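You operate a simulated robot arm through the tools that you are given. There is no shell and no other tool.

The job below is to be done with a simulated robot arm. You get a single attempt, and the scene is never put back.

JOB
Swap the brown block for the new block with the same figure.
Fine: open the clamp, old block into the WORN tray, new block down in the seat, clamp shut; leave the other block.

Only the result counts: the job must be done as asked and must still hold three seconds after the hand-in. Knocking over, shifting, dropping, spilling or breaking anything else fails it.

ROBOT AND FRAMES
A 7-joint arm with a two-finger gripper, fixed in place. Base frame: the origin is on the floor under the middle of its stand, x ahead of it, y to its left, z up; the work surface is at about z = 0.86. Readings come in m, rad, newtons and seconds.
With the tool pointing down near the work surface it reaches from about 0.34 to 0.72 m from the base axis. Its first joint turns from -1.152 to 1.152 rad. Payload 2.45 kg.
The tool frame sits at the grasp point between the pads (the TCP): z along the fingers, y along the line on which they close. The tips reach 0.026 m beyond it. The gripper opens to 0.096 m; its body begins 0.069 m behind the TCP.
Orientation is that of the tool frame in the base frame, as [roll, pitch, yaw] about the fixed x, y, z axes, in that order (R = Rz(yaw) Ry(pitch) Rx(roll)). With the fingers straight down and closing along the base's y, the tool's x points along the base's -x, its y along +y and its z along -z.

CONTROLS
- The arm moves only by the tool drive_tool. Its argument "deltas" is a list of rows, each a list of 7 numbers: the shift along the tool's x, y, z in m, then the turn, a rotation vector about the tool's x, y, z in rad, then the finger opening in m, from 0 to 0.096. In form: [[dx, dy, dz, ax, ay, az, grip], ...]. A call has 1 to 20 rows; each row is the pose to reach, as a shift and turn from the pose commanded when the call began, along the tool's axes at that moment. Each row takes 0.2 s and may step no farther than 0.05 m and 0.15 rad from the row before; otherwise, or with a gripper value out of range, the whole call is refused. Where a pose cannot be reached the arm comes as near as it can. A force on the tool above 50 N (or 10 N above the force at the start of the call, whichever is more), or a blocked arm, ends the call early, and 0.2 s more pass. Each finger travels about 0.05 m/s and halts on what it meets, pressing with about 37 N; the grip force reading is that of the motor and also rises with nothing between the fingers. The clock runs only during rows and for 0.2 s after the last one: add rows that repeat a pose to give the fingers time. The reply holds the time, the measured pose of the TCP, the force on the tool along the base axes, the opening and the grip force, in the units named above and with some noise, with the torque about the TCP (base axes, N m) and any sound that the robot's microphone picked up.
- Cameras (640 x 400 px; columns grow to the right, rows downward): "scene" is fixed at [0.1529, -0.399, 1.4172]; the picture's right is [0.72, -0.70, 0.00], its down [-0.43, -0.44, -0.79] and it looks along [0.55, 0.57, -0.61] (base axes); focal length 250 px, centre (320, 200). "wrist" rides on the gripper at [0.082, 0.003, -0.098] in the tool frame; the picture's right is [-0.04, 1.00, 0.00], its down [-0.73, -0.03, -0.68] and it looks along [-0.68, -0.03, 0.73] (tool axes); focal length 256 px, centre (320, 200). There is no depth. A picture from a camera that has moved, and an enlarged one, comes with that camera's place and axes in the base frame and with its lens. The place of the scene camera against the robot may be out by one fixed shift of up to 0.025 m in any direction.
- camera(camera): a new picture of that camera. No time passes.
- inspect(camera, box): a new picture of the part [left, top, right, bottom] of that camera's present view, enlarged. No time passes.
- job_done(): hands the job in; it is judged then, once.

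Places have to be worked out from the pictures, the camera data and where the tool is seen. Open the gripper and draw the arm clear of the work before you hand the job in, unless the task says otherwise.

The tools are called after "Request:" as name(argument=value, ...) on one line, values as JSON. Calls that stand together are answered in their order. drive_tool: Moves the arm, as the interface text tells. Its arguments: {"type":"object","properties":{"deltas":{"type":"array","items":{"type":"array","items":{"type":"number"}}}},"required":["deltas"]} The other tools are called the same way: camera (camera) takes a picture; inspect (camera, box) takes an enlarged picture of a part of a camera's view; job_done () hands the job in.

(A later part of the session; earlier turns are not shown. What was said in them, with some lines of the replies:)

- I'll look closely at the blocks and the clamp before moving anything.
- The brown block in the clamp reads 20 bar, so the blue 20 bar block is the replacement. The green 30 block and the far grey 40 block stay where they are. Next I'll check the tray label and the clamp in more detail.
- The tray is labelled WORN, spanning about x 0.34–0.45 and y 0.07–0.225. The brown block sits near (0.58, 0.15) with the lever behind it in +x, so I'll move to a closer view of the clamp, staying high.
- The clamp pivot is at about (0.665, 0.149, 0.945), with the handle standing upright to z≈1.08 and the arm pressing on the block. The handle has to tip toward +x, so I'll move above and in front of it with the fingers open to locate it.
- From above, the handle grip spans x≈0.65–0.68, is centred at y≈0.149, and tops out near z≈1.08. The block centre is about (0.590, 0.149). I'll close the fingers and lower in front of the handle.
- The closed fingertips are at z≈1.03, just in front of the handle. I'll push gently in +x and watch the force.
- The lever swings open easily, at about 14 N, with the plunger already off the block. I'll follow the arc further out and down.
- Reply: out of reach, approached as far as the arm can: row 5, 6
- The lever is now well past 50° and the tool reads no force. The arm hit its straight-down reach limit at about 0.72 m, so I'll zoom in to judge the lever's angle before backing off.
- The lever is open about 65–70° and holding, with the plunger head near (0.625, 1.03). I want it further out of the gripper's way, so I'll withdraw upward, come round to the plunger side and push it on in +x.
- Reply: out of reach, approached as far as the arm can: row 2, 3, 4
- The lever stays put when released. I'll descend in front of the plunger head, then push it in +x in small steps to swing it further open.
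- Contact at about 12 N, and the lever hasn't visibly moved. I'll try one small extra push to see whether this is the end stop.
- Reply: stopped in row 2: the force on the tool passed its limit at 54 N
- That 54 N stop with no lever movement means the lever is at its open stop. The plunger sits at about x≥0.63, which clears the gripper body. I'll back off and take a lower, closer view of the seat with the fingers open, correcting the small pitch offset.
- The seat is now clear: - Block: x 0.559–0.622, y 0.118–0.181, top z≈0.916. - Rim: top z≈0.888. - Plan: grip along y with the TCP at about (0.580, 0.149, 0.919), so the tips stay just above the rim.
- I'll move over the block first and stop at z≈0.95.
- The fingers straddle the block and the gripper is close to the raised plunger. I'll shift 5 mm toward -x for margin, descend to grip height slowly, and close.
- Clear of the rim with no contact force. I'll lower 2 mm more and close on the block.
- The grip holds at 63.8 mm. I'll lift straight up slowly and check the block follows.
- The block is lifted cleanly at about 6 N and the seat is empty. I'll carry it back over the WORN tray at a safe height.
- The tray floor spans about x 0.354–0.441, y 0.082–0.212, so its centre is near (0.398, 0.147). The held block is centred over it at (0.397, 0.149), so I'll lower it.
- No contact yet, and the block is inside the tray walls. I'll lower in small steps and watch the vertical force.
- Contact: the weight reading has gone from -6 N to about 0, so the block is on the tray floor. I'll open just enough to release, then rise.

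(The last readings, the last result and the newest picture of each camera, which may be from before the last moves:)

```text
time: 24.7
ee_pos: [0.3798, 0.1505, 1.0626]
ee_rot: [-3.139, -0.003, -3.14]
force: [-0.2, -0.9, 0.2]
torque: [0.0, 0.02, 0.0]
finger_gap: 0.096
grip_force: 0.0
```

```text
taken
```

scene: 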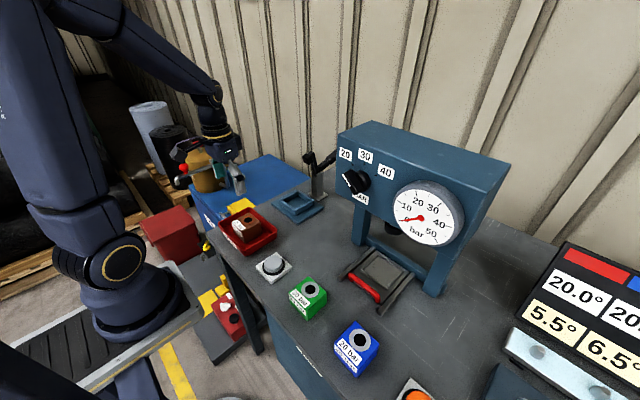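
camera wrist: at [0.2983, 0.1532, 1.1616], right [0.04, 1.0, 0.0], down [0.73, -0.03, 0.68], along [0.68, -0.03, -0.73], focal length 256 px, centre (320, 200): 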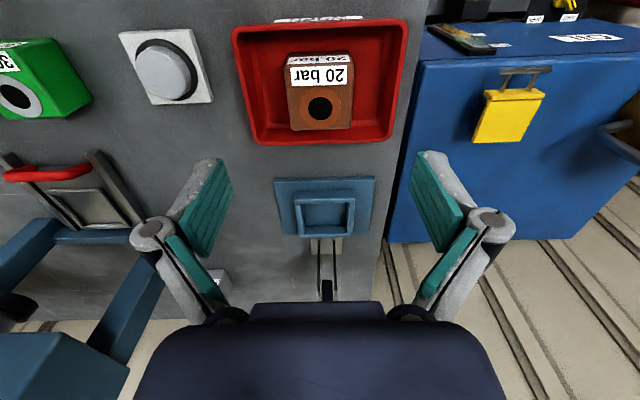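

The brown block sits flat in the WORN tray. I'll inspect the empty seat from here to get its exact geometry.

Request:
inspect(camera="wrist", box=[265, 165, 385, 255])

Request:
inspect(camera="scene", box=[265, 170, 335, 225])

Request:
inspect(camera="scene", box=[315, 310, 395, 385])

```text
4.44 times, centred on (325, 210) of wrist
camera zoom: at [0.2983, 0.1532, 1.1616], right [0.04, 1.0, 0.0], down [0.73, -0.03, 0.68], along [0.68, -0.03, -0.73], focal length 1138 px, centre (298, 156)
```

zoom: 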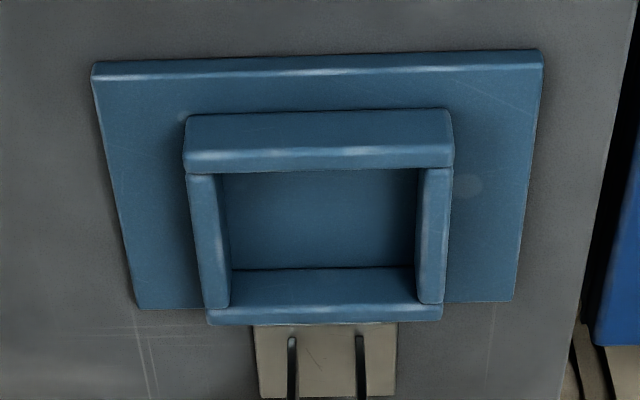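

```text
7.27 times, centred on (300, 198) of scene
camera zoom: at [0.1529, -0.399, 1.4172], right [0.72, -0.7, 0.0], down [-0.43, -0.44, -0.79], along [0.55, 0.57, -0.61], focal length 1821 px, centre (466, 218)
```

zoom: 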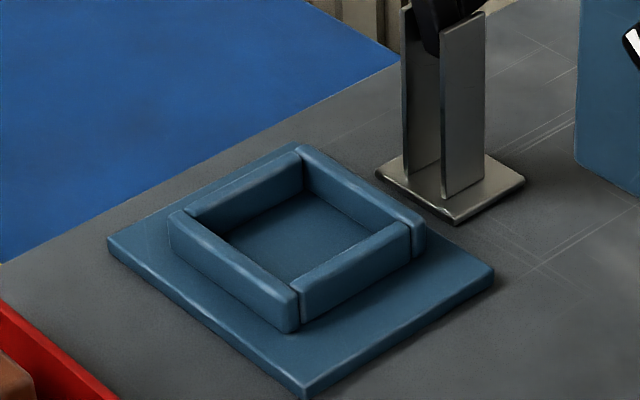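

```text
5.33 times, centred on (355, 348) of scene
camera zoom: at [0.1529, -0.399, 1.4172], right [0.72, -0.7, 0.0], down [-0.43, -0.44, -0.79], along [0.55, 0.57, -0.61], focal length 1336 px, centre (133, -587)
```

zoom: 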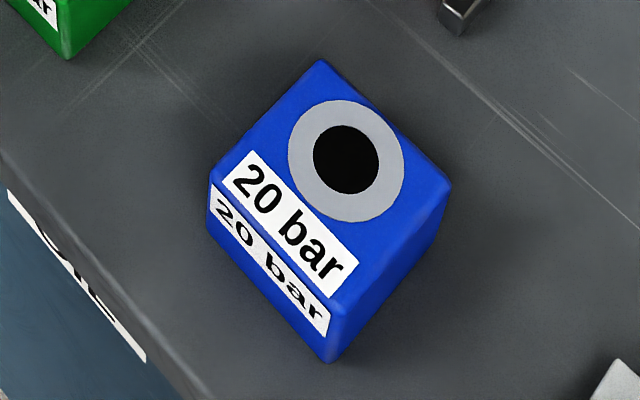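

Seat interior is about 69 mm square, centred near (0.592, 0.1485), against a 64 mm block. Now I'll traverse at safe height to the blue 20 bar block near (0.37, -0.30) for a closer look.

Request:
drive_tool(deltas=[[0.0, -0.045, -0.01, 0, 0, 0, 0.096], [0.0, -0.09, -0.01, 0, 0, 0, 0.096], [0.0, -0.135, -0.01, 0, 0, 0, 0.096], [0.0, -0.18, -0.01, 0, 0, 0, 0.096], [0.0, -0.225, -0.01, 0, 0, 0, 0.096], [0.005, -0.27, -0.01, 0, 0, 0, 0.096], [0.01, -0.315, -0.01, 0, 0, 0, 0.096], [0.015, -0.36, -0.01, 0, 0, 0, 0.096], [0.015, -0.405, -0.005, 0, 0, 0, 0.096], [0.015, -0.45, 0.0, 0, 0, 0, 0.096], [0.015, -0.45, 0.0, 0, 0, 0, 0.096], [0.015, -0.45, 0.0, 0, 0, 0, 0.096]])

Request:
camera(camera="wrist")

Request:
inspect(camera="wrist", box=[250, 30, 400, 170])

```text
time: 27.3
ee_pos: [0.365, -0.301, 1.067]
ee_rot: [-3.14, -0.001, -3.139]
force: [-0.3, -0.1, -0.2]
torque: [0.02, 0.01, -0.03]
finger_gap: 0.0956
grip_force: 0.0
```

```text
taken
camera wrist: at [0.2841, -0.2973, 1.1643], right [0.04, 1.0, 0.0], down [0.73, -0.03, 0.68], along [0.68, -0.03, -0.73], focal length 256 px, centre (320, 200)
```

wrist: 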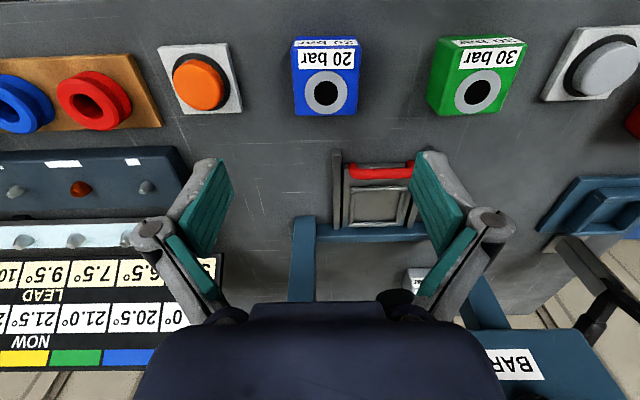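

```text
2.86 times, centred on (325, 100) of wrist
camera zoom: at [0.2841, -0.2973, 1.1643], right [0.04, 1.0, 0.0], down [0.73, -0.03, 0.68], along [0.68, -0.03, -0.73], focal length 731 px, centre (306, 486)
```

zoom: 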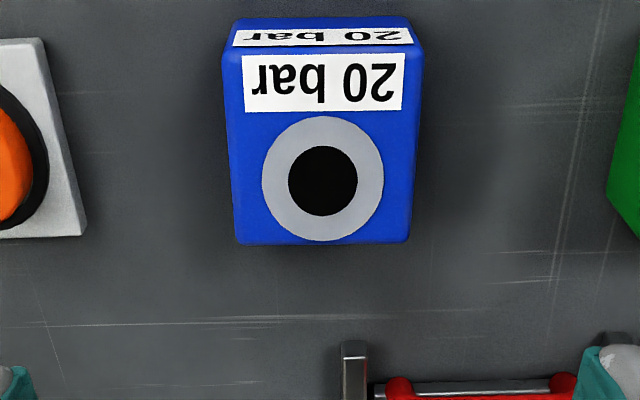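

Blue block: centre about (0.371, -0.2955), top z≈0.907, yaw about -0.02 rad, with its 20 bar label facing -x like the old one. I'll descend over it with the same in-hand offset I used for the brown block, pausing above it first.

Request:
drive_tool(deltas=[[0.005, 0.003, 0.03, 0, 0, 0.01, 0.096], [0.0095, 0.0055, 0.07, 0, 0, 0.02, 0.096], [0.0095, 0.0055, 0.1, 0, 0, 0.02, 0.096], [0.0095, 0.0055, 0.122, 0, 0, 0.02, 0.096], [0.0095, 0.0055, 0.122, 0, 0, 0.02, 0.096]])

Request:
camera(camera="wrist")

Request:
inspect(camera="scene", box=[280, 260, 440, 390])

```text
time: 28.5
ee_pos: [0.3562, -0.2928, 0.9429]
ee_rot: [-3.14, -0.003, 3.122]
force: [-0.3, -0.1, -0.1]
torque: [0.0, 0.02, 0.01]
finger_gap: 0.0959
grip_force: 0.0
```

```text
taken
camera wrist: at [0.275, -0.2891, 1.0415], right [0.06, 1.0, 0.0], down [0.73, -0.04, 0.68], along [0.68, -0.04, -0.73], focal length 256 px, centre (320, 200)
```

wrist: 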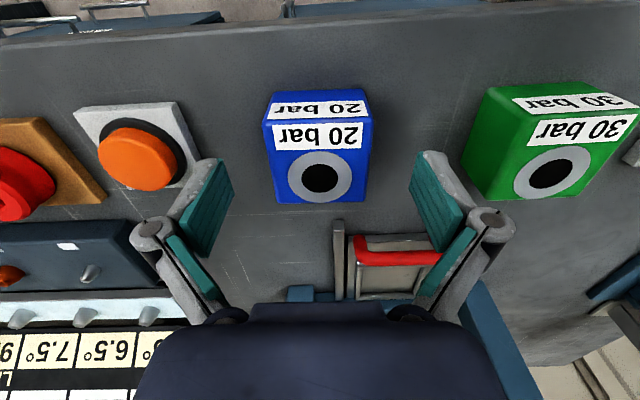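

```text
3.08 times, centred on (360, 325) of scene
camera zoom: at [0.1529, -0.399, 1.4172], right [0.72, -0.7, 0.0], down [-0.43, -0.44, -0.79], along [0.55, 0.57, -0.61], focal length 770 px, centre (197, -185)
```

zoom: 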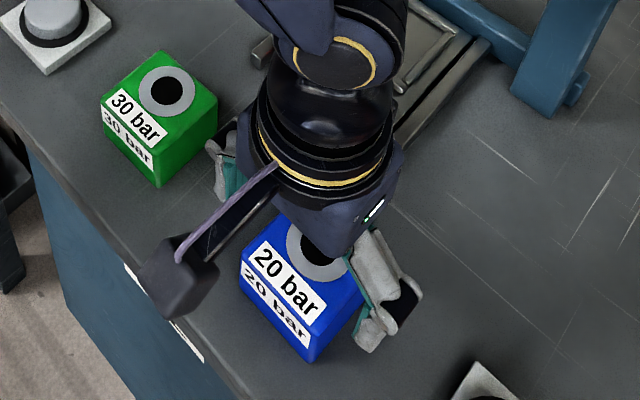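

Alignment looks good, with the green block and orange button well clear of the fingers. I'll lower to z≈0.911 and close on the blue block.

Request:
drive_tool(deltas=[[0.001, -0.0015, 0.015, 0, 0, 0, 0.096], [0.001, -0.0015, 0.025, 0, 0, 0, 0.096], [0.001, -0.0015, 0.032, 0, 0, 0, 0.096], [0.001, -0.0015, 0.032, 0, 0, 0, 0.096], [0.001, -0.0015, 0.032, 0, 0, 0, 0.07], [0.001, -0.0015, 0.032, 0, 0, 0, 0.04], [0.001, -0.0015, 0.032, 0, 0, 0, 0.0], [0.001, -0.0015, 0.032, 0, 0, 0, 0.0], [0.001, -0.0015, 0.032, 0, 0, 0, 0.0]])

Request:
camera(camera="wrist")

```text
time: 30.5
ee_pos: [0.3554, -0.2968, 0.9113]
ee_rot: [-3.14, -0.002, 3.122]
force: [-0.4, 3.3, 1.6]
torque: [0.44, 0.06, -0.01]
finger_gap: 0.0638
grip_force: 37.2
```

```text
taken
camera wrist: at [0.2749, -0.2912, 1.0095], right [0.06, 1.0, 0.0], down [0.73, -0.04, 0.68], along [0.68, -0.04, -0.73], focal length 256 px, centre (320, 200)
```

wrist: 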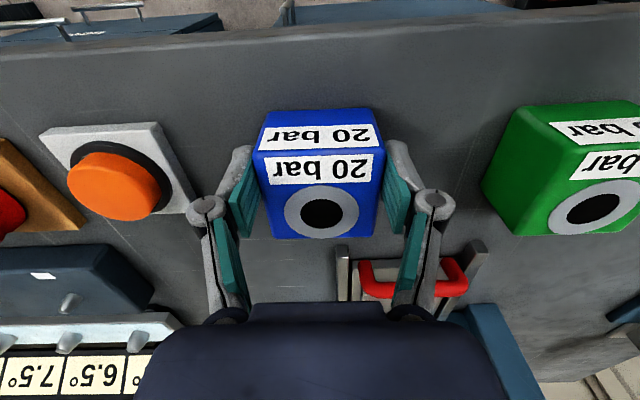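

Gripped at 63.8 mm, nearly the same in-hand position as the brown block. I'll lift and square up the yaw.

Request:
drive_tool(deltas=[[0, 0, -0.015, 0, 0, 0, 0.0], [0, 0, -0.04, 0, 0, 0, 0.0], [0, 0, -0.08, 0, 0, -0.01, 0.0], [0, 0, -0.12, 0, 0, -0.02, 0.0], [0, 0, -0.15, 0, 0, -0.02, 0.0], [0, 0, -0.15, 0, 0, -0.02, 0.0]])

Request:
camera(camera="wrist")

Request:
camera(camera="scene")

```text
time: 31.9
ee_pos: [0.3555, -0.2972, 1.0622]
ee_rot: [-3.139, -0.004, -3.139]
force: [-1.8, 0.0, -6.7]
torque: [0.02, 0.06, -0.03]
finger_gap: 0.0637
grip_force: 36.8
```

```text
taken
camera wrist: at [0.2738, -0.294, 1.1604], right [0.04, 1.0, 0.0], down [0.73, -0.03, 0.68], along [0.68, -0.03, -0.74], focal length 256 px, centre (320, 200)
```

wrist: 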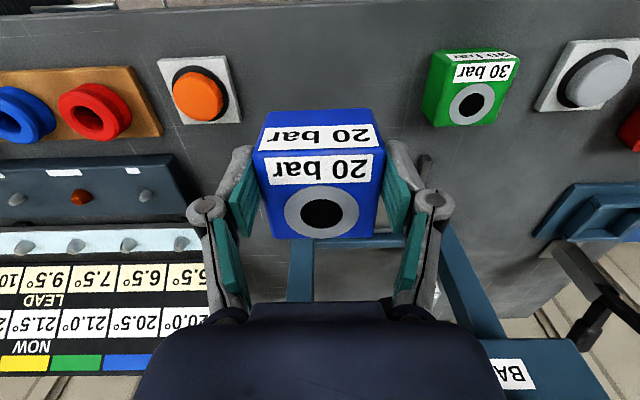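

```text
taken
```

scene: 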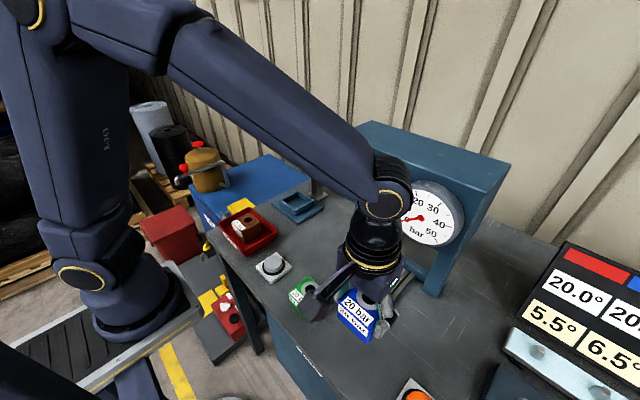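

Request:
inspect(camera="wrist", box=[230, 90, 410, 250])

```text
2.50 times, centred on (320, 170) of wrist
camera zoom: at [0.2738, -0.294, 1.1604], right [0.04, 1.0, 0.0], down [0.73, -0.03, 0.68], along [0.68, -0.03, -0.74], focal length 640 px, centre (320, 275)
```

zoom: 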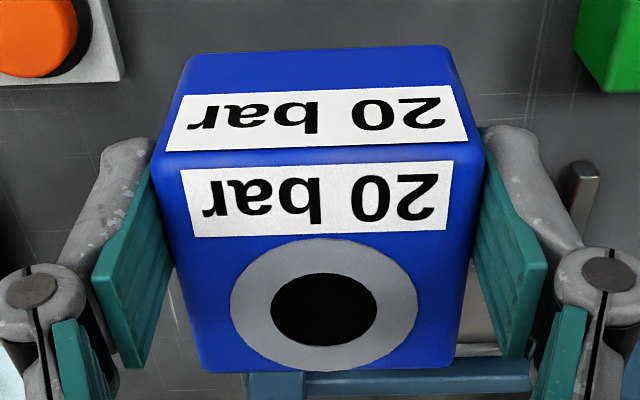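

The blue block is held squarely, its centre about 13 mm ahead of the TCP. I'll traverse back at height to y≈0.149, then forward to just short of the seat.

Request:
drive_tool(deltas=[[-0.005, 0.045, -0.005, 0, 0, 0, 0.0], [-0.01, 0.09, -0.005, 0, 0, 0, 0.0], [-0.015, 0.135, -0.005, 0, 0, 0, 0.0], [-0.02, 0.18, -0.005, 0, 0, 0, 0.0], [-0.025, 0.225, -0.005, 0, 0, 0, 0.0], [-0.03, 0.27, -0.005, 0, 0, 0, 0.0], [-0.03, 0.315, -0.005, 0, 0, 0, 0.0], [-0.03, 0.36, -0.005, 0, 0, 0, 0.0], [-0.03, 0.405, -0.005, 0, 0, 0, 0.0], [-0.04, 0.445, -0.005, 0, 0, 0, 0.0], [-0.08, 0.446, 0.0, 0, 0, 0, 0.0], [-0.12, 0.446, 0.01, 0, 0, 0, 0.0], [-0.16, 0.446, 0.03, 0, 0, 0, 0.0], [-0.19, 0.446, 0.05, 0, 0, 0, 0.0], [-0.19, 0.446, 0.05, 0, 0, 0, 0.0]])

Request:
camera(camera="wrist")

Request:
camera(camera="scene")

```text
time: 35.1
ee_pos: [0.5466, 0.1479, 1.0096]
ee_rot: [-3.139, -0.002, -3.14]
force: [-0.6, 0.5, -6.0]
torque: [0.0, 0.11, 0.01]
finger_gap: 0.0636
grip_force: 37.0
```

```text
taken
camera wrist: at [0.4652, 0.1512, 1.1073], right [0.04, 1.0, 0.0], down [0.73, -0.03, 0.68], along [0.68, -0.03, -0.73], focal length 256 px, centre (320, 200)
```

wrist: 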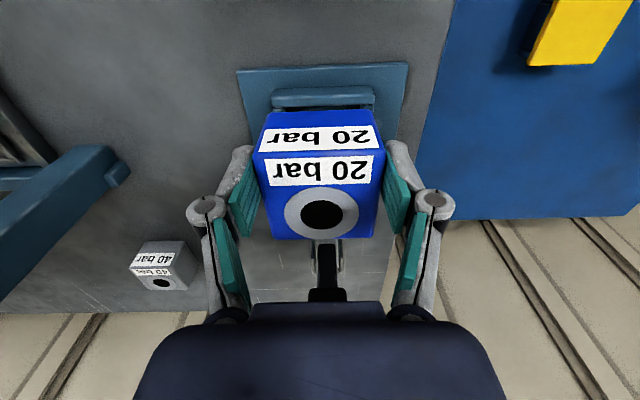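

```text
taken
```

scene: 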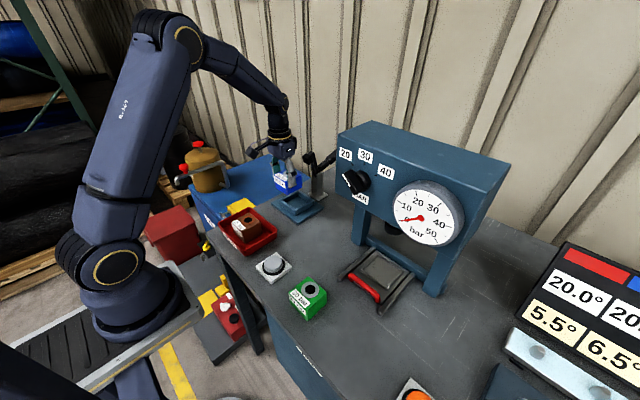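

Holding well, with the lever still open. I'll go over the seat and lower until the block bottom is about 1 cm above the rim, then check alignment.

Request:
drive_tool(deltas=[[-0.015, 0.0, 0.01, 0, 0, 0, 0.0], [-0.0314, 0.0, 0.02, 0, 0, 0, 0.0], [-0.0314, 0.0, 0.04, 0, 0, 0, 0.0], [-0.0314, 0.0, 0.058, 0, 0, 0, 0.0], [-0.0314, 0.0, 0.058, 0, 0, 0, 0.0], [-0.0314, 0.0, 0.058, 0, 0, 0, 0.0]])

Request:
inspect(camera="wrist", box=[200, 10, 440, 250])

Request:
inspect(camera="scene", box=[260, 140, 345, 225])

```text
time: 36.5
ee_pos: [0.5771, 0.1477, 0.9515]
ee_rot: [-3.139, -0.001, -3.14]
force: [-0.4, -0.3, -6.0]
torque: [0.02, 0.08, -0.01]
finger_gap: 0.0636
grip_force: 36.4
```

```text
1.67 times, centred on (320, 130) of wrist
camera zoom: at [0.4966, 0.1514, 1.0494], right [0.04, 1.0, 0.0], down [0.73, -0.03, 0.68], along [0.68, -0.03, -0.74], focal length 427 px, centre (320, 317)
```

zoom: 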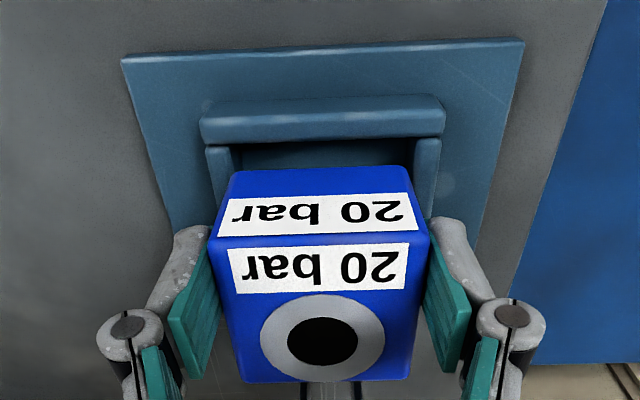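

```text
4.71 times, centred on (302, 182) of scene
camera zoom: at [0.153, -0.399, 1.4172], right [0.72, -0.7, 0.0], down [-0.43, -0.44, -0.79], along [0.55, 0.57, -0.61], focal length 1178 px, centre (402, 282)
```

zoom: 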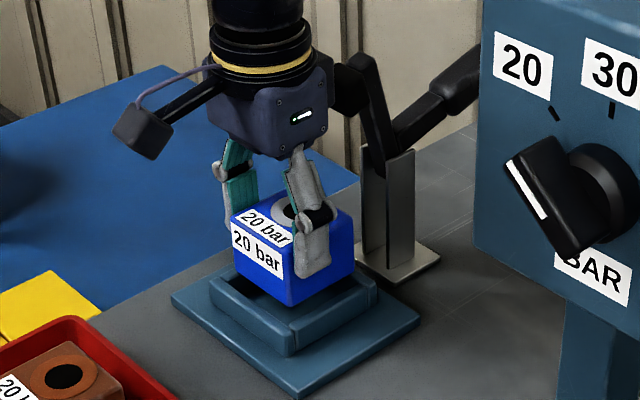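

Request:
inspect(camera="wrist", box=[260, 55, 390, 135])

Request:
inspect(camera="scene", box=[280, 175, 330, 215])

```text
4.92 times, centred on (325, 95) of wrist
camera zoom: at [0.4966, 0.1514, 1.0494], right [0.04, 1.0, 0.0], down [0.73, -0.03, 0.68], along [0.68, -0.03, -0.74], focal length 1260 px, centre (295, 717)
```

zoom: 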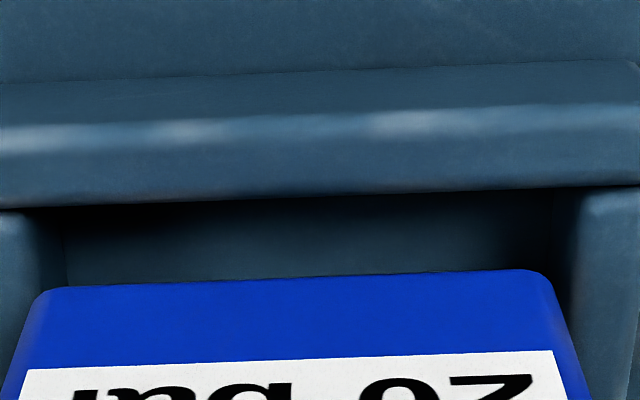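

```text
10.00 times, centred on (305, 195) of scene
camera zoom: at [0.153, -0.399, 1.4172], right [0.72, -0.7, 0.0], down [-0.43, -0.44, -0.79], along [0.55, 0.57, -0.61], focal length 2504 px, centre (470, 250)
```

zoom: 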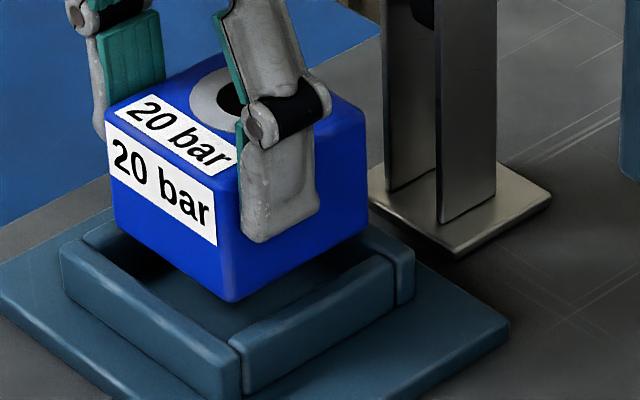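

The block bottom is about 3 mm clear of the rim front and rear, but sits about 1.5 mm toward -y. I'll shift +1.5 mm in y and lower the first part of the way, watching the force.

Request:
drive_tool(deltas=[[0, 0.0015, 0.0, 0, 0, 0, 0.0], [0, 0.0015, 0.005, 0, 0, 0, 0.0], [0, 0.0015, 0.01, 0, 0, 0, 0.0], [0, 0.0015, 0.015, 0, 0, 0, 0.0], [0, 0.0015, 0.019, 0, 0, 0, 0.0]])

Request:
inspect(camera="scene", box=[280, 175, 330, 215])

Request:
inspect(camera="wrist", box=[240, 55, 400, 165])

```text
time: 37.7
ee_pos: [0.576, 0.1494, 0.9328]
ee_rot: [-3.138, -0.002, -3.139]
force: [0.9, 0.5, -6.3]
torque: [-0.01, 0.07, 0.02]
finger_gap: 0.0639
grip_force: 36.8
```

```text
10.00 times, centred on (305, 195) of scene
camera zoom: at [0.153, -0.399, 1.4172], right [0.72, -0.7, 0.0], down [-0.43, -0.44, -0.79], along [0.55, 0.57, -0.61], focal length 2504 px, centre (470, 250)
```

zoom: 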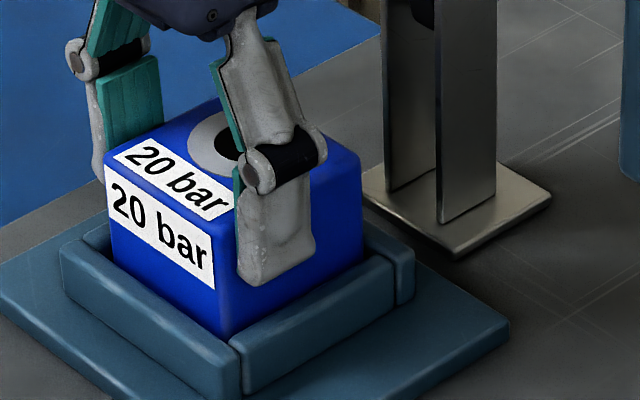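

```text
3.64 times, centred on (320, 110) of wrist
camera zoom: at [0.4958, 0.1535, 1.0308], right [0.04, 1.0, 0.0], down [0.73, -0.03, 0.68], along [0.68, -0.03, -0.74], focal length 931 px, centre (320, 527)
```

zoom: 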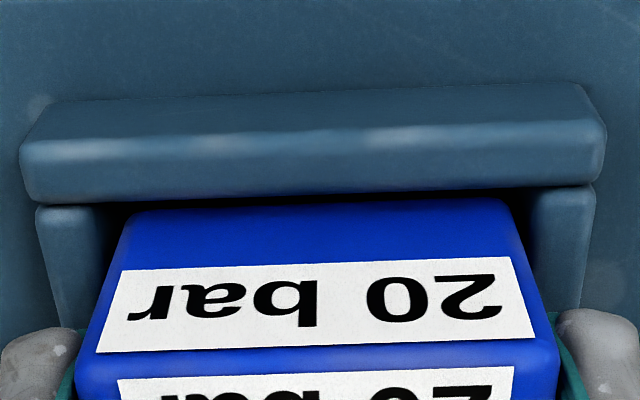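

The block is entering the seat with even side gaps and no extra force. I'll continue down in small steps.

Request:
drive_tool(deltas=[[0, 0, 0.004, 0, 0, 0, 0.0], [0, 0, 0.008, 0, 0, 0, 0.0], [0, 0, 0.011, 0, 0, 0, 0.0]])

```text
time: 38.5
ee_pos: [0.5773, 0.1519, 0.9218]
ee_rot: [-3.141, -0.002, -3.141]
force: [0.4, 0.0, -5.6]
torque: [-0.01, 0.08, 0.02]
finger_gap: 0.0634
grip_force: 37.2
```

Request:
drive_tool(deltas=[[0, 0, 0.0015, 0, 0, 0, 0.0], [0, 0, 0.003, 0, 0, 0, 0.0], [0, 0, 0.003, 0, 0, 0, 0.0]])

```text
time: 39.3
ee_pos: [0.5771, 0.1513, 0.9216]
ee_rot: [-3.14, 0.002, -3.139]
force: [-10.7, -2.9, 24.7]
torque: [-0.06, 0.26, -0.04]
finger_gap: 0.064
grip_force: 37.2
```

Contact: 25 N upward at z≈0.9216, within about 2 mm of the expected seated height. I'll check whether the block is fully down before releasing.

Request:
inspect(camera="scene", box=[275, 170, 335, 220])

Request:
inspect(camera="wrist", box=[230, 65, 410, 250])

```text
8.00 times, centred on (305, 195) of scene
camera zoom: at [0.1521, -0.3992, 1.4172], right [0.72, -0.7, 0.0], down [-0.43, -0.44, -0.79], along [0.55, 0.57, -0.61], focal length 2003 px, centre (440, 240)
```

zoom: 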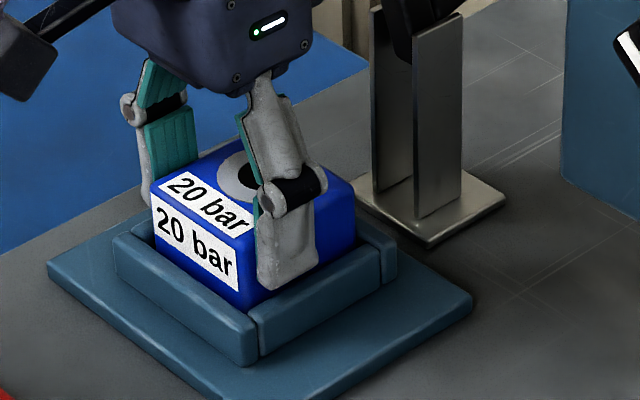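

```text
2.16 times, centred on (320, 158) of wrist
camera zoom: at [0.4961, 0.1539, 1.0189], right [0.04, 1.0, 0.0], down [0.73, -0.03, 0.68], along [0.68, -0.03, -0.73], focal length 554 px, centre (320, 292)
```

zoom: 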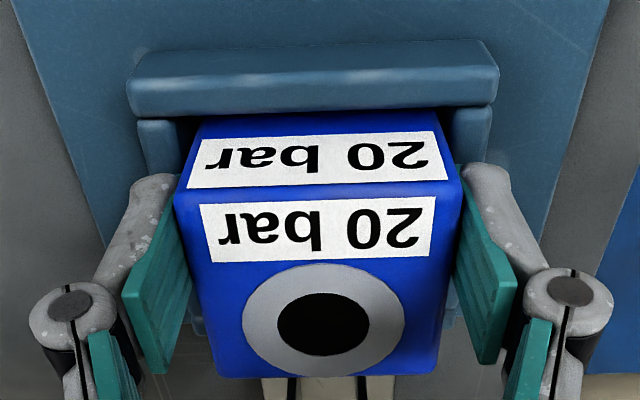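

Relative to the rim, the blue block sits at the same height as the brown one did, so it's seated. I'll relieve the downward pressure, open the fingers and lift straight up a little.

Request:
drive_tool(deltas=[[0, 0, -0.002, 0, 0, 0, 0.0], [0, 0, -0.002, 0, 0, 0, 0.07], [0, 0, -0.002, 0, 0, 0, 0.08], [0, 0, -0.002, 0, 0, 0, 0.096], [0, 0, -0.002, 0, 0, 0, 0.096]])

Request:
inspect(camera="scene", box=[275, 170, 335, 220])

Request:
inspect(camera="wrist", box=[230, 65, 410, 250])

```text
time: 40.5
ee_pos: [0.5775, 0.1523, 0.9215]
ee_rot: [-3.141, -0.002, -3.14]
force: [0.8, 0.5, 0.3]
torque: [0.0, 0.02, -0.02]
finger_gap: 0.0961
grip_force: 0.0
```

```text
8.00 times, centred on (305, 195) of scene
camera zoom: at [0.1529, -0.399, 1.4172], right [0.72, -0.7, 0.0], down [-0.43, -0.44, -0.79], along [0.55, 0.57, -0.61], focal length 2003 px, centre (440, 240)
```

zoom: 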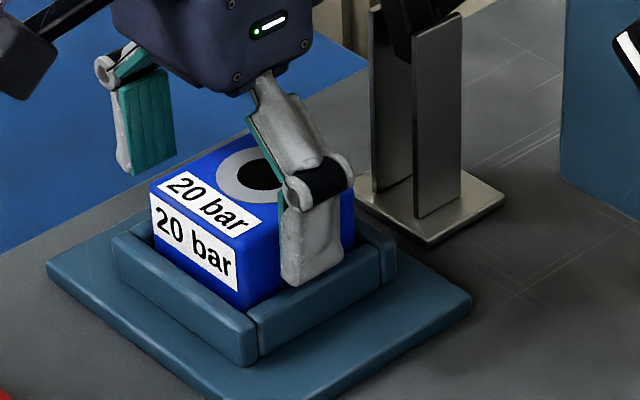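

```text
2.16 times, centred on (320, 158) of wrist
camera zoom: at [0.4964, 0.1537, 1.0193], right [0.04, 1.0, 0.0], down [0.73, -0.03, 0.68], along [0.68, -0.03, -0.73], focal length 554 px, centre (320, 292)
```

zoom: 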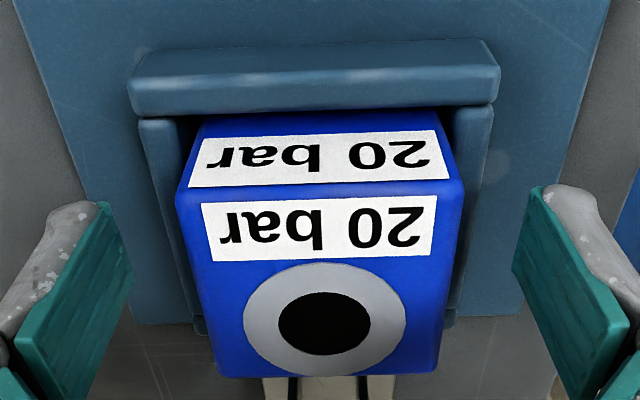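

Released with no movement, so the blue block is seated. I'll go straight up, back off and above the lever, and close the fingers on the way.

Request:
drive_tool(deltas=[[0, 0, -0.03, 0, 0, 0, 0.096], [0.0, 0, -0.075, 0, 0, 0, 0.096], [0.02, 0, -0.12, 0, 0, 0, 0.096], [0.03, 0, -0.165, 0, 0, 0, 0.096], [0.03, 0, -0.21, 0, 0, 0, 0.05], [0.03, -0.002, -0.25, 0, 0, 0, 0.0], [0.03, -0.002, -0.25, 0, 0, 0, 0.0], [0.03, -0.002, -0.25, 0, 0, 0, 0.0]])

Request:
camera(camera="wrist")

Request:
inspect(camera="scene", box=[260, 120, 350, 225])

```text
time: 42.3
ee_pos: [0.5458, 0.148, 1.1707]
ee_rot: [-3.139, -0.002, -3.141]
force: [0.2, -0.7, 0.7]
torque: [-0.02, -0.04, -0.01]
finger_gap: 0.0055
grip_force: 1.9
```

```text
taken
camera wrist: at [0.4649, 0.1511, 1.2688], right [0.04, 1.0, 0.0], down [0.73, -0.03, 0.68], along [0.68, -0.03, -0.73], focal length 256 px, centre (320, 200)
```

wrist: 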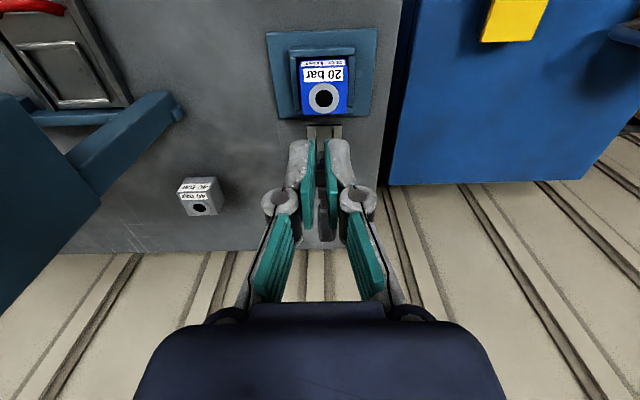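

```text
3.81 times, centred on (305, 172) of scene
camera zoom: at [0.1529, -0.399, 1.4172], right [0.72, -0.7, 0.0], down [-0.43, -0.44, -0.79], along [0.55, 0.57, -0.61], focal length 954 px, centre (377, 305)
```

zoom: 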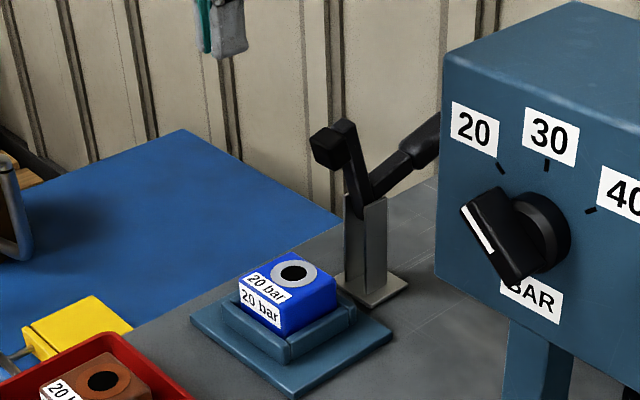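

The fingers are nearly closed and the lever is still open. I'll move over the lever's V, staying high, then lower the closed fingertips in behind the clamp arm on its +x side.

Request:
drive_tool(deltas=[[-0.04, 0.0005, 0.0, 0, 0, 0, 0.0], [-0.08, 0.001, 0.015, 0, 0, 0, 0.0], [-0.115, 0.001, 0.035, 0, 0, 0, 0.0], [-0.135, 0.001, 0.055, 0, 0, 0, 0.0], [-0.145, 0.001, 0.08, 0, 0, 0, 0.0], [-0.145, 0.001, 0.08, 0, 0, 0, 0.0]])

Request:
inspect(camera="scene", box=[270, 110, 350, 210])

Request:
camera(camera="wrist")

```text
time: 43.7
ee_pos: [0.6854, 0.1486, 1.0884]
ee_rot: [-3.141, -0.001, -3.141]
force: [0.1, 0.0, 0.2]
torque: [0.0, 0.03, 0.0]
finger_gap: 0.0002
grip_force: 28.8
out of reach, approached as far as the arm can: row 4, 5, 6
```

```text
4.00 times, centred on (310, 160) of scene
camera zoom: at [0.1529, -0.399, 1.4172], right [0.72, -0.7, 0.0], down [-0.43, -0.44, -0.79], along [0.55, 0.57, -0.61], focal length 1002 px, centre (360, 360)
```

zoom: 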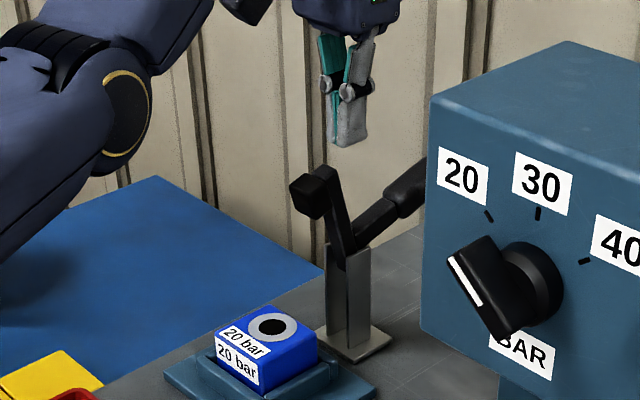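

```text
taken
camera wrist: at [0.6054, 0.1519, 1.1867], right [0.04, 1.0, 0.0], down [0.73, -0.03, 0.68], along [0.68, -0.03, -0.74], focal length 256 px, centre (320, 200)
```

wrist: 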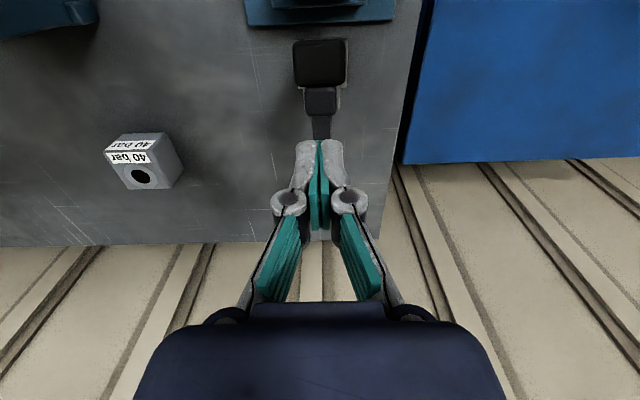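

The arm's rear face is at about x≈0.668, z≈1.05, and the fingertips are just behind and above it. I'll lower them into the V, following the reach boundary outward.

Request:
drive_tool(deltas=[[-0.01, 0, 0.015, 0, 0, 0, 0.0], [-0.014, 0, 0.03, 0, 0, 0, 0.0], [-0.014, 0, 0.036, 0, 0, 0, 0.0], [-0.014, 0, 0.036, 0, 0, 0, 0.0]])

Request:
inspect(camera="scene", box=[270, 110, 350, 210])

Request:
inspect(camera="wrist", box=[250, 10, 400, 270])

```text
time: 44.7
ee_pos: [0.6983, 0.1483, 1.0518]
ee_rot: [-3.138, -0.002, -3.14]
force: [0.2, 0.3, -0.6]
torque: [0.04, -0.02, 0.04]
finger_gap: 0.0001
grip_force: 28.4
out of reach, approached as far as the arm can: row 1, 2, 3, 4
```

```text
4.00 times, centred on (310, 160) of scene
camera zoom: at [0.1529, -0.399, 1.4172], right [0.72, -0.7, 0.0], down [-0.43, -0.44, -0.79], along [0.55, 0.57, -0.61], focal length 1002 px, centre (360, 360)
```

zoom: 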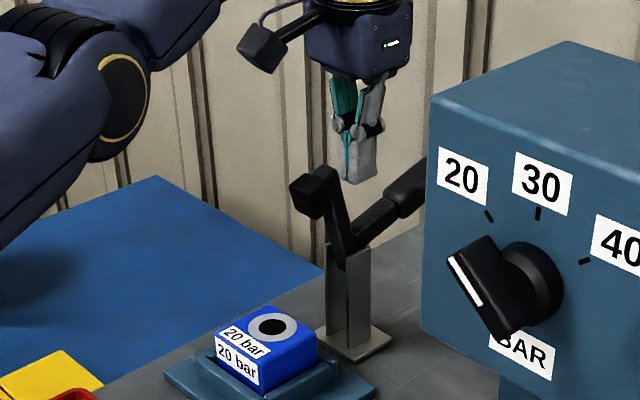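

```text
1.54 times, centred on (325, 140) of wrist
camera zoom: at [0.6167, 0.1513, 1.15], right [0.04, 1.0, 0.0], down [0.73, -0.03, 0.68], along [0.68, -0.03, -0.73], focal length 394 px, centre (312, 292)
```

zoom: 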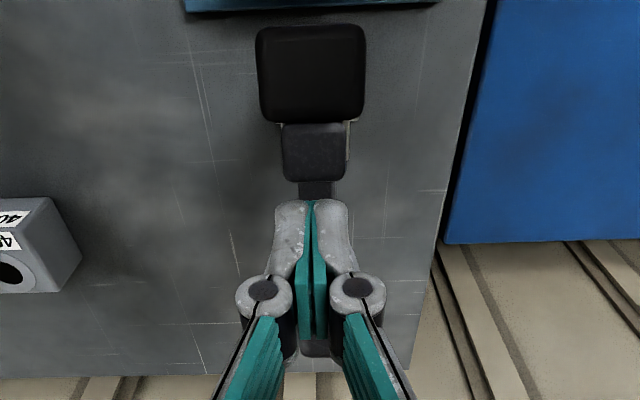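

The fingers are inside the V behind the arm. I'll draw them -x and down along the arm's arc to swing the plunger toward the block, stopping partway to check.

Request:
drive_tool(deltas=[[0.018, 0.0005, 0, 0, 0, 0, 0.0], [0.03, 0.0005, 0.003, 0, 0, 0, 0.0], [0.043, 0.0005, 0.01, 0, 0, 0, 0.0], [0.0543, 0.0005, 0.0173, 0, 0, 0, 0.0], [0.0543, 0.0005, 0.0173, 0, 0, 0, 0.0]])

Request:
inspect(camera="scene", box=[270, 110, 350, 210])

Request:
inspect(camera="wrist", box=[250, 10, 400, 270])

```text
time: 45.9
ee_pos: [0.6442, 0.1495, 1.0354]
ee_rot: [-3.139, -0.001, -3.141]
force: [0.8, -0.4, 0.1]
torque: [0.0, 0.01, 0.03]
finger_gap: 0.0
grip_force: 28.7
```

```text
4.00 times, centred on (310, 160) of scene
camera zoom: at [0.1529, -0.399, 1.4172], right [0.72, -0.7, 0.0], down [-0.43, -0.44, -0.79], along [0.55, 0.57, -0.61], focal length 1002 px, centre (360, 360)
```

zoom: 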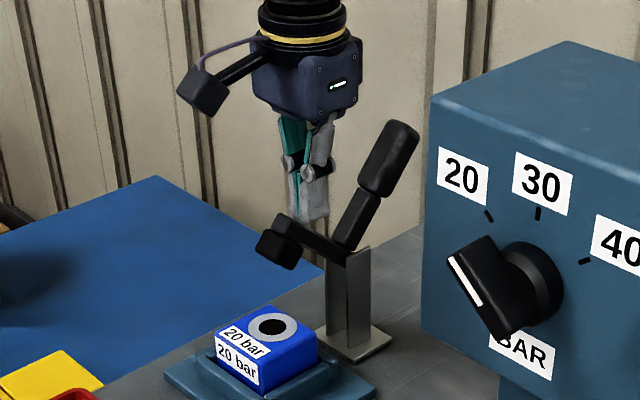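

```text
1.54 times, centred on (325, 140) of wrist
camera zoom: at [0.5627, 0.1522, 1.1333], right [0.04, 1.0, 0.0], down [0.73, -0.03, 0.68], along [0.68, -0.03, -0.73], focal length 394 px, centre (312, 292)
```

zoom: 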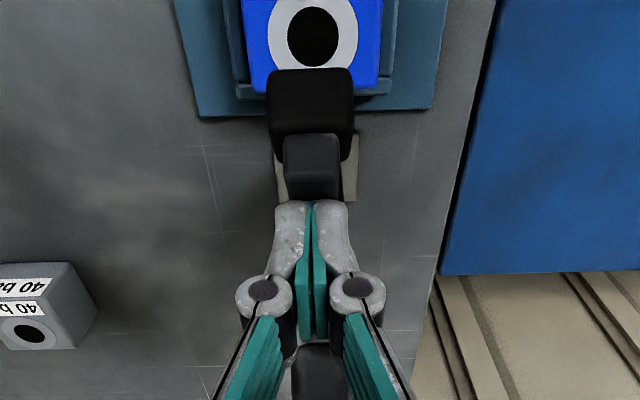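

The lever has swung to about 30° open with almost no force. I'll keep pressing the arm down from above, near its tip.

Request:
drive_tool(deltas=[[0.012, 0, 0.006, 0, 0, 0, 0.0], [0.024, 0, 0.013, 0, 0, 0, 0.0], [0.034, 0, 0.022, 0, 0, 0, 0.0], [0.038, 0, 0.032, 0, 0, 0, 0.0], [0.038, 0, 0.032, 0, 0, 0, 0.0]])

Request:
inspect(camera="scene", box=[270, 110, 350, 210])

Request:
inspect(camera="wrist", box=[250, 10, 400, 270])

```text
time: 47.1
ee_pos: [0.6047, 0.1485, 1.0028]
ee_rot: [-3.138, -0.001, -3.141]
force: [-0.2, 0.1, 0.1]
torque: [-0.01, 0.0, 0.0]
finger_gap: 0.0
grip_force: 27.8
```

```text
4.00 times, centred on (310, 160) of scene
camera zoom: at [0.1529, -0.399, 1.4172], right [0.72, -0.7, 0.0], down [-0.43, -0.44, -0.79], along [0.55, 0.57, -0.61], focal length 1002 px, centre (360, 360)
```

zoom: 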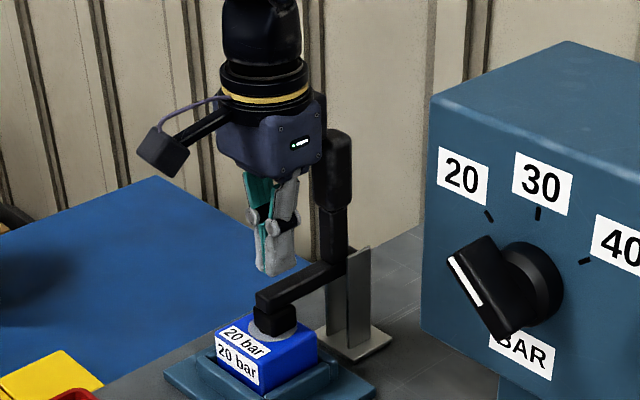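

```text
1.54 times, centred on (325, 140) of wrist
camera zoom: at [0.5244, 0.1517, 1.1007], right [0.04, 1.0, 0.0], down [0.73, -0.03, 0.68], along [0.68, -0.03, -0.73], focal length 394 px, centre (312, 292)
```

zoom: 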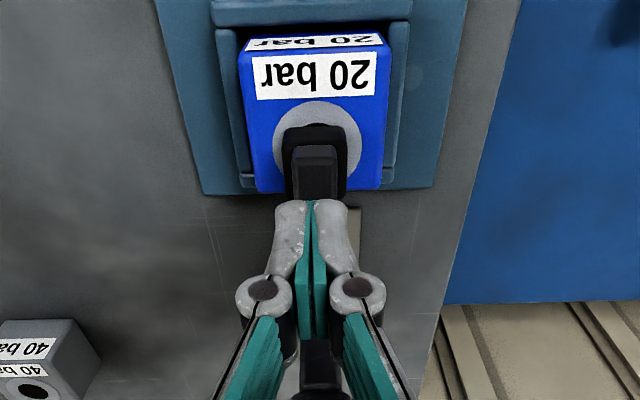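

The clamp has swung shut on its own and the plunger is on the blue block. To confirm it's fully home I'll press gently down on the arm in small steps.

Request:
drive_tool(deltas=[[0.004, 0, 0.006, 0, 0, 0, 0.0], [0.006, 0, 0.012, 0, 0, 0, 0.0], [0.006, 0, 0.016, 0, 0, 0, 0.0]])

Request:
inspect(camera="scene", box=[265, 135, 345, 225])

```text
time: 47.9
ee_pos: [0.5991, 0.1494, 0.9862]
ee_rot: [-3.14, -0.002, 3.141]
force: [-0.5, -0.2, -0.3]
torque: [-0.02, -0.02, 0.04]
finger_gap: 0.0
grip_force: 28.6
```

```text
4.44 times, centred on (305, 180) of scene
camera zoom: at [0.1529, -0.399, 1.4172], right [0.72, -0.7, 0.0], down [-0.43, -0.44, -0.79], along [0.55, 0.57, -0.61], focal length 1113 px, centre (387, 289)
```

zoom: 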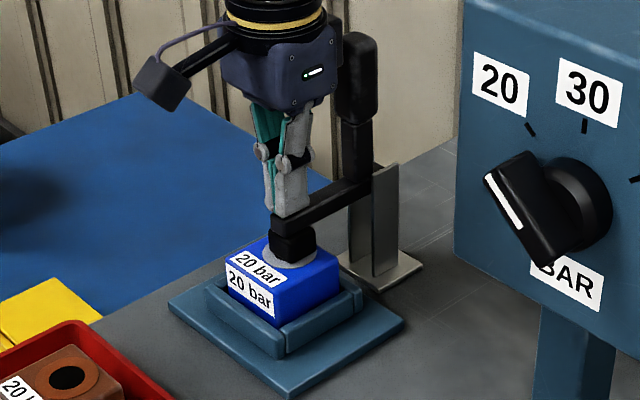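

The handle and plunger are back at the same picture positions as in the first images. One more gentle press to confirm contact on the arm.

Request:
drive_tool(deltas=[[0, 0, 0.002, 0, 0, 0, 0.0], [0, 0, 0.004, 0, 0, 0, 0.0], [0, 0, 0.006, 0, 0, 0, 0.0]])

```text
time: 48.7
ee_pos: [0.5986, 0.149, 0.9827]
ee_rot: [-3.139, 0.002, -3.138]
force: [-6.6, -3.2, 20.5]
torque: [-0.06, -0.03, -0.01]
finger_gap: 0.0061
grip_force: 28.1
```

Firm 20 N contact with no travel, so the clamp is fully shut. I'll retreat up and back, opening the fingers once clear.

Request:
drive_tool(deltas=[[0.005, 0, -0.02, 0, 0, 0, 0.0], [0.01, 0, -0.06, 0, 0, 0, 0.0], [0.02, 0, -0.105, 0, 0, 0, 0.0], [0.03, 0, -0.15, 0, 0, 0, 0.0], [0.05, 0, -0.19, 0, 0, 0, 0.03], [0.09, 0, -0.21, 0, 0, 0, 0.06], [0.13, 0, -0.22, 0, 0, 0, 0.096], [0.17, -0.02, -0.22, 0, 0, 0, 0.096], [0.2, -0.05, -0.22, 0, 0, 0, 0.096], [0.2, -0.08, -0.22, 0, 0, 0, 0.096], [0.2, -0.08, -0.22, 0, 0, 0, 0.096], [0.2, -0.08, -0.22, 0, 0, 0, 0.096]])

Request:
camera(camera="wrist")

Request:
camera(camera="scene")

Request:
inspect(camera="scene", box=[265, 135, 345, 225])

Request:
inspect(camera="scene", box=[200, 190, 300, 270])

```text
time: 51.3
ee_pos: [0.3973, 0.0688, 1.2025]
ee_rot: [-3.14, -0.001, -3.139]
force: [-0.5, 0.6, -0.2]
torque: [0.02, -0.02, -0.01]
finger_gap: 0.096
grip_force: 0.0
```

```text
taken
camera wrist: at [0.316, 0.0712, 1.3001], right [0.04, 1.0, 0.0], down [0.73, -0.03, 0.68], along [0.68, -0.03, -0.73], focal length 256 px, centre (320, 200)
```

wrist: 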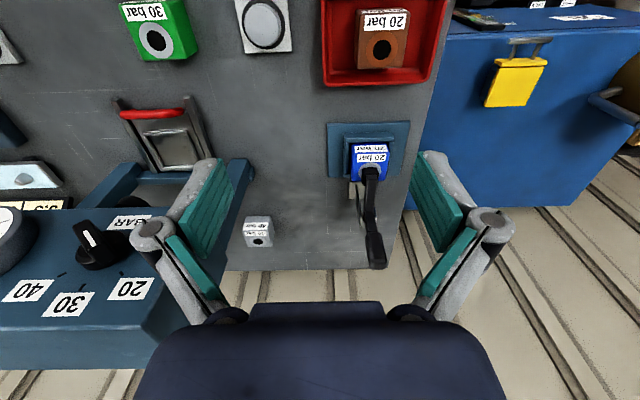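

```text
taken
```

scene: 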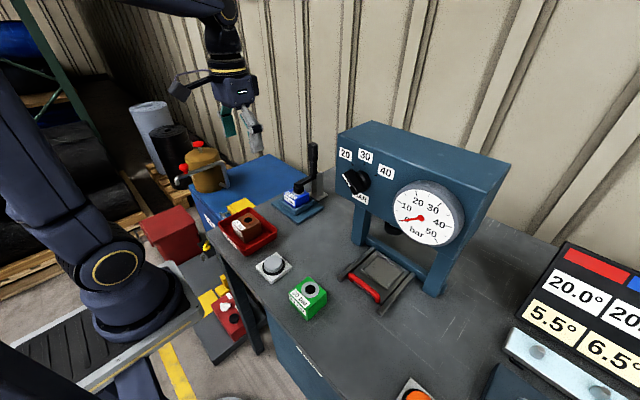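

```text
4.44 times, centred on (305, 180) of scene
camera zoom: at [0.1529, -0.399, 1.4172], right [0.72, -0.7, 0.0], down [-0.43, -0.44, -0.79], along [0.55, 0.57, -0.61], focal length 1113 px, centre (387, 289)
```

zoom: 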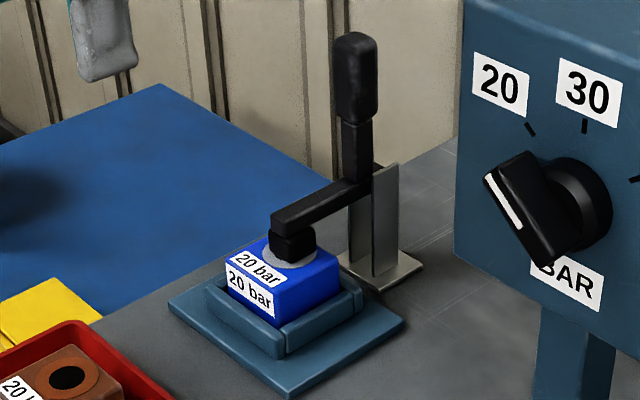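

```text
5.00 times, centred on (250, 230) of scene
camera zoom: at [0.1529, -0.399, 1.4172], right [0.72, -0.7, 0.0], down [-0.43, -0.44, -0.79], along [0.55, 0.57, -0.61], focal length 1252 px, centre (670, 50)
```

zoom: 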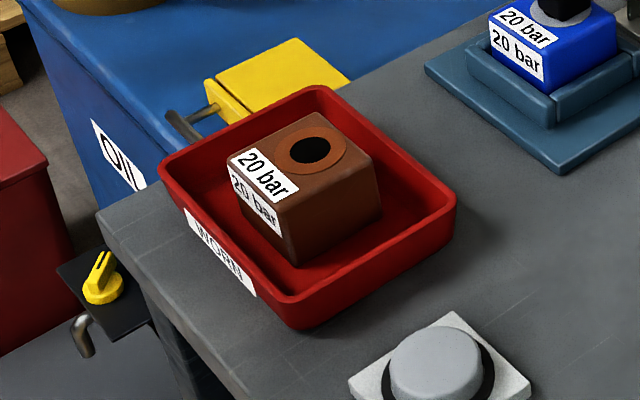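

The blue 20 bar block is seated under the shut clamp, and the lever matches its original closed pose. The brown block lies flat in the WORN tray, the green and grey blocks look undisturbed, and the gripper is open and clear. Handing in.

Request:
job_done()

```text
The job is handed in.
```

The swap is done and handed in; the hand-in reply didn't give a verdict.

- **New block:** the blue 20 bar block is down in the seat. The clamp is shut on it, with the lever back in its original closed position. I pressed on the clamp arm at about 20 N and it didn't give.
- **Old block:** the brown 20 bar block lies flat in the WORN tray.
- **Other blocks:** I didn't touch the green 30 bar block or the grey 40 bar block.
- **Arm:** the gripper is open and clear of the work.

While opening the clamp I pushed the lever against its open stop, and the force limit halted that move at 54 N. The lever moved normally afterwards.
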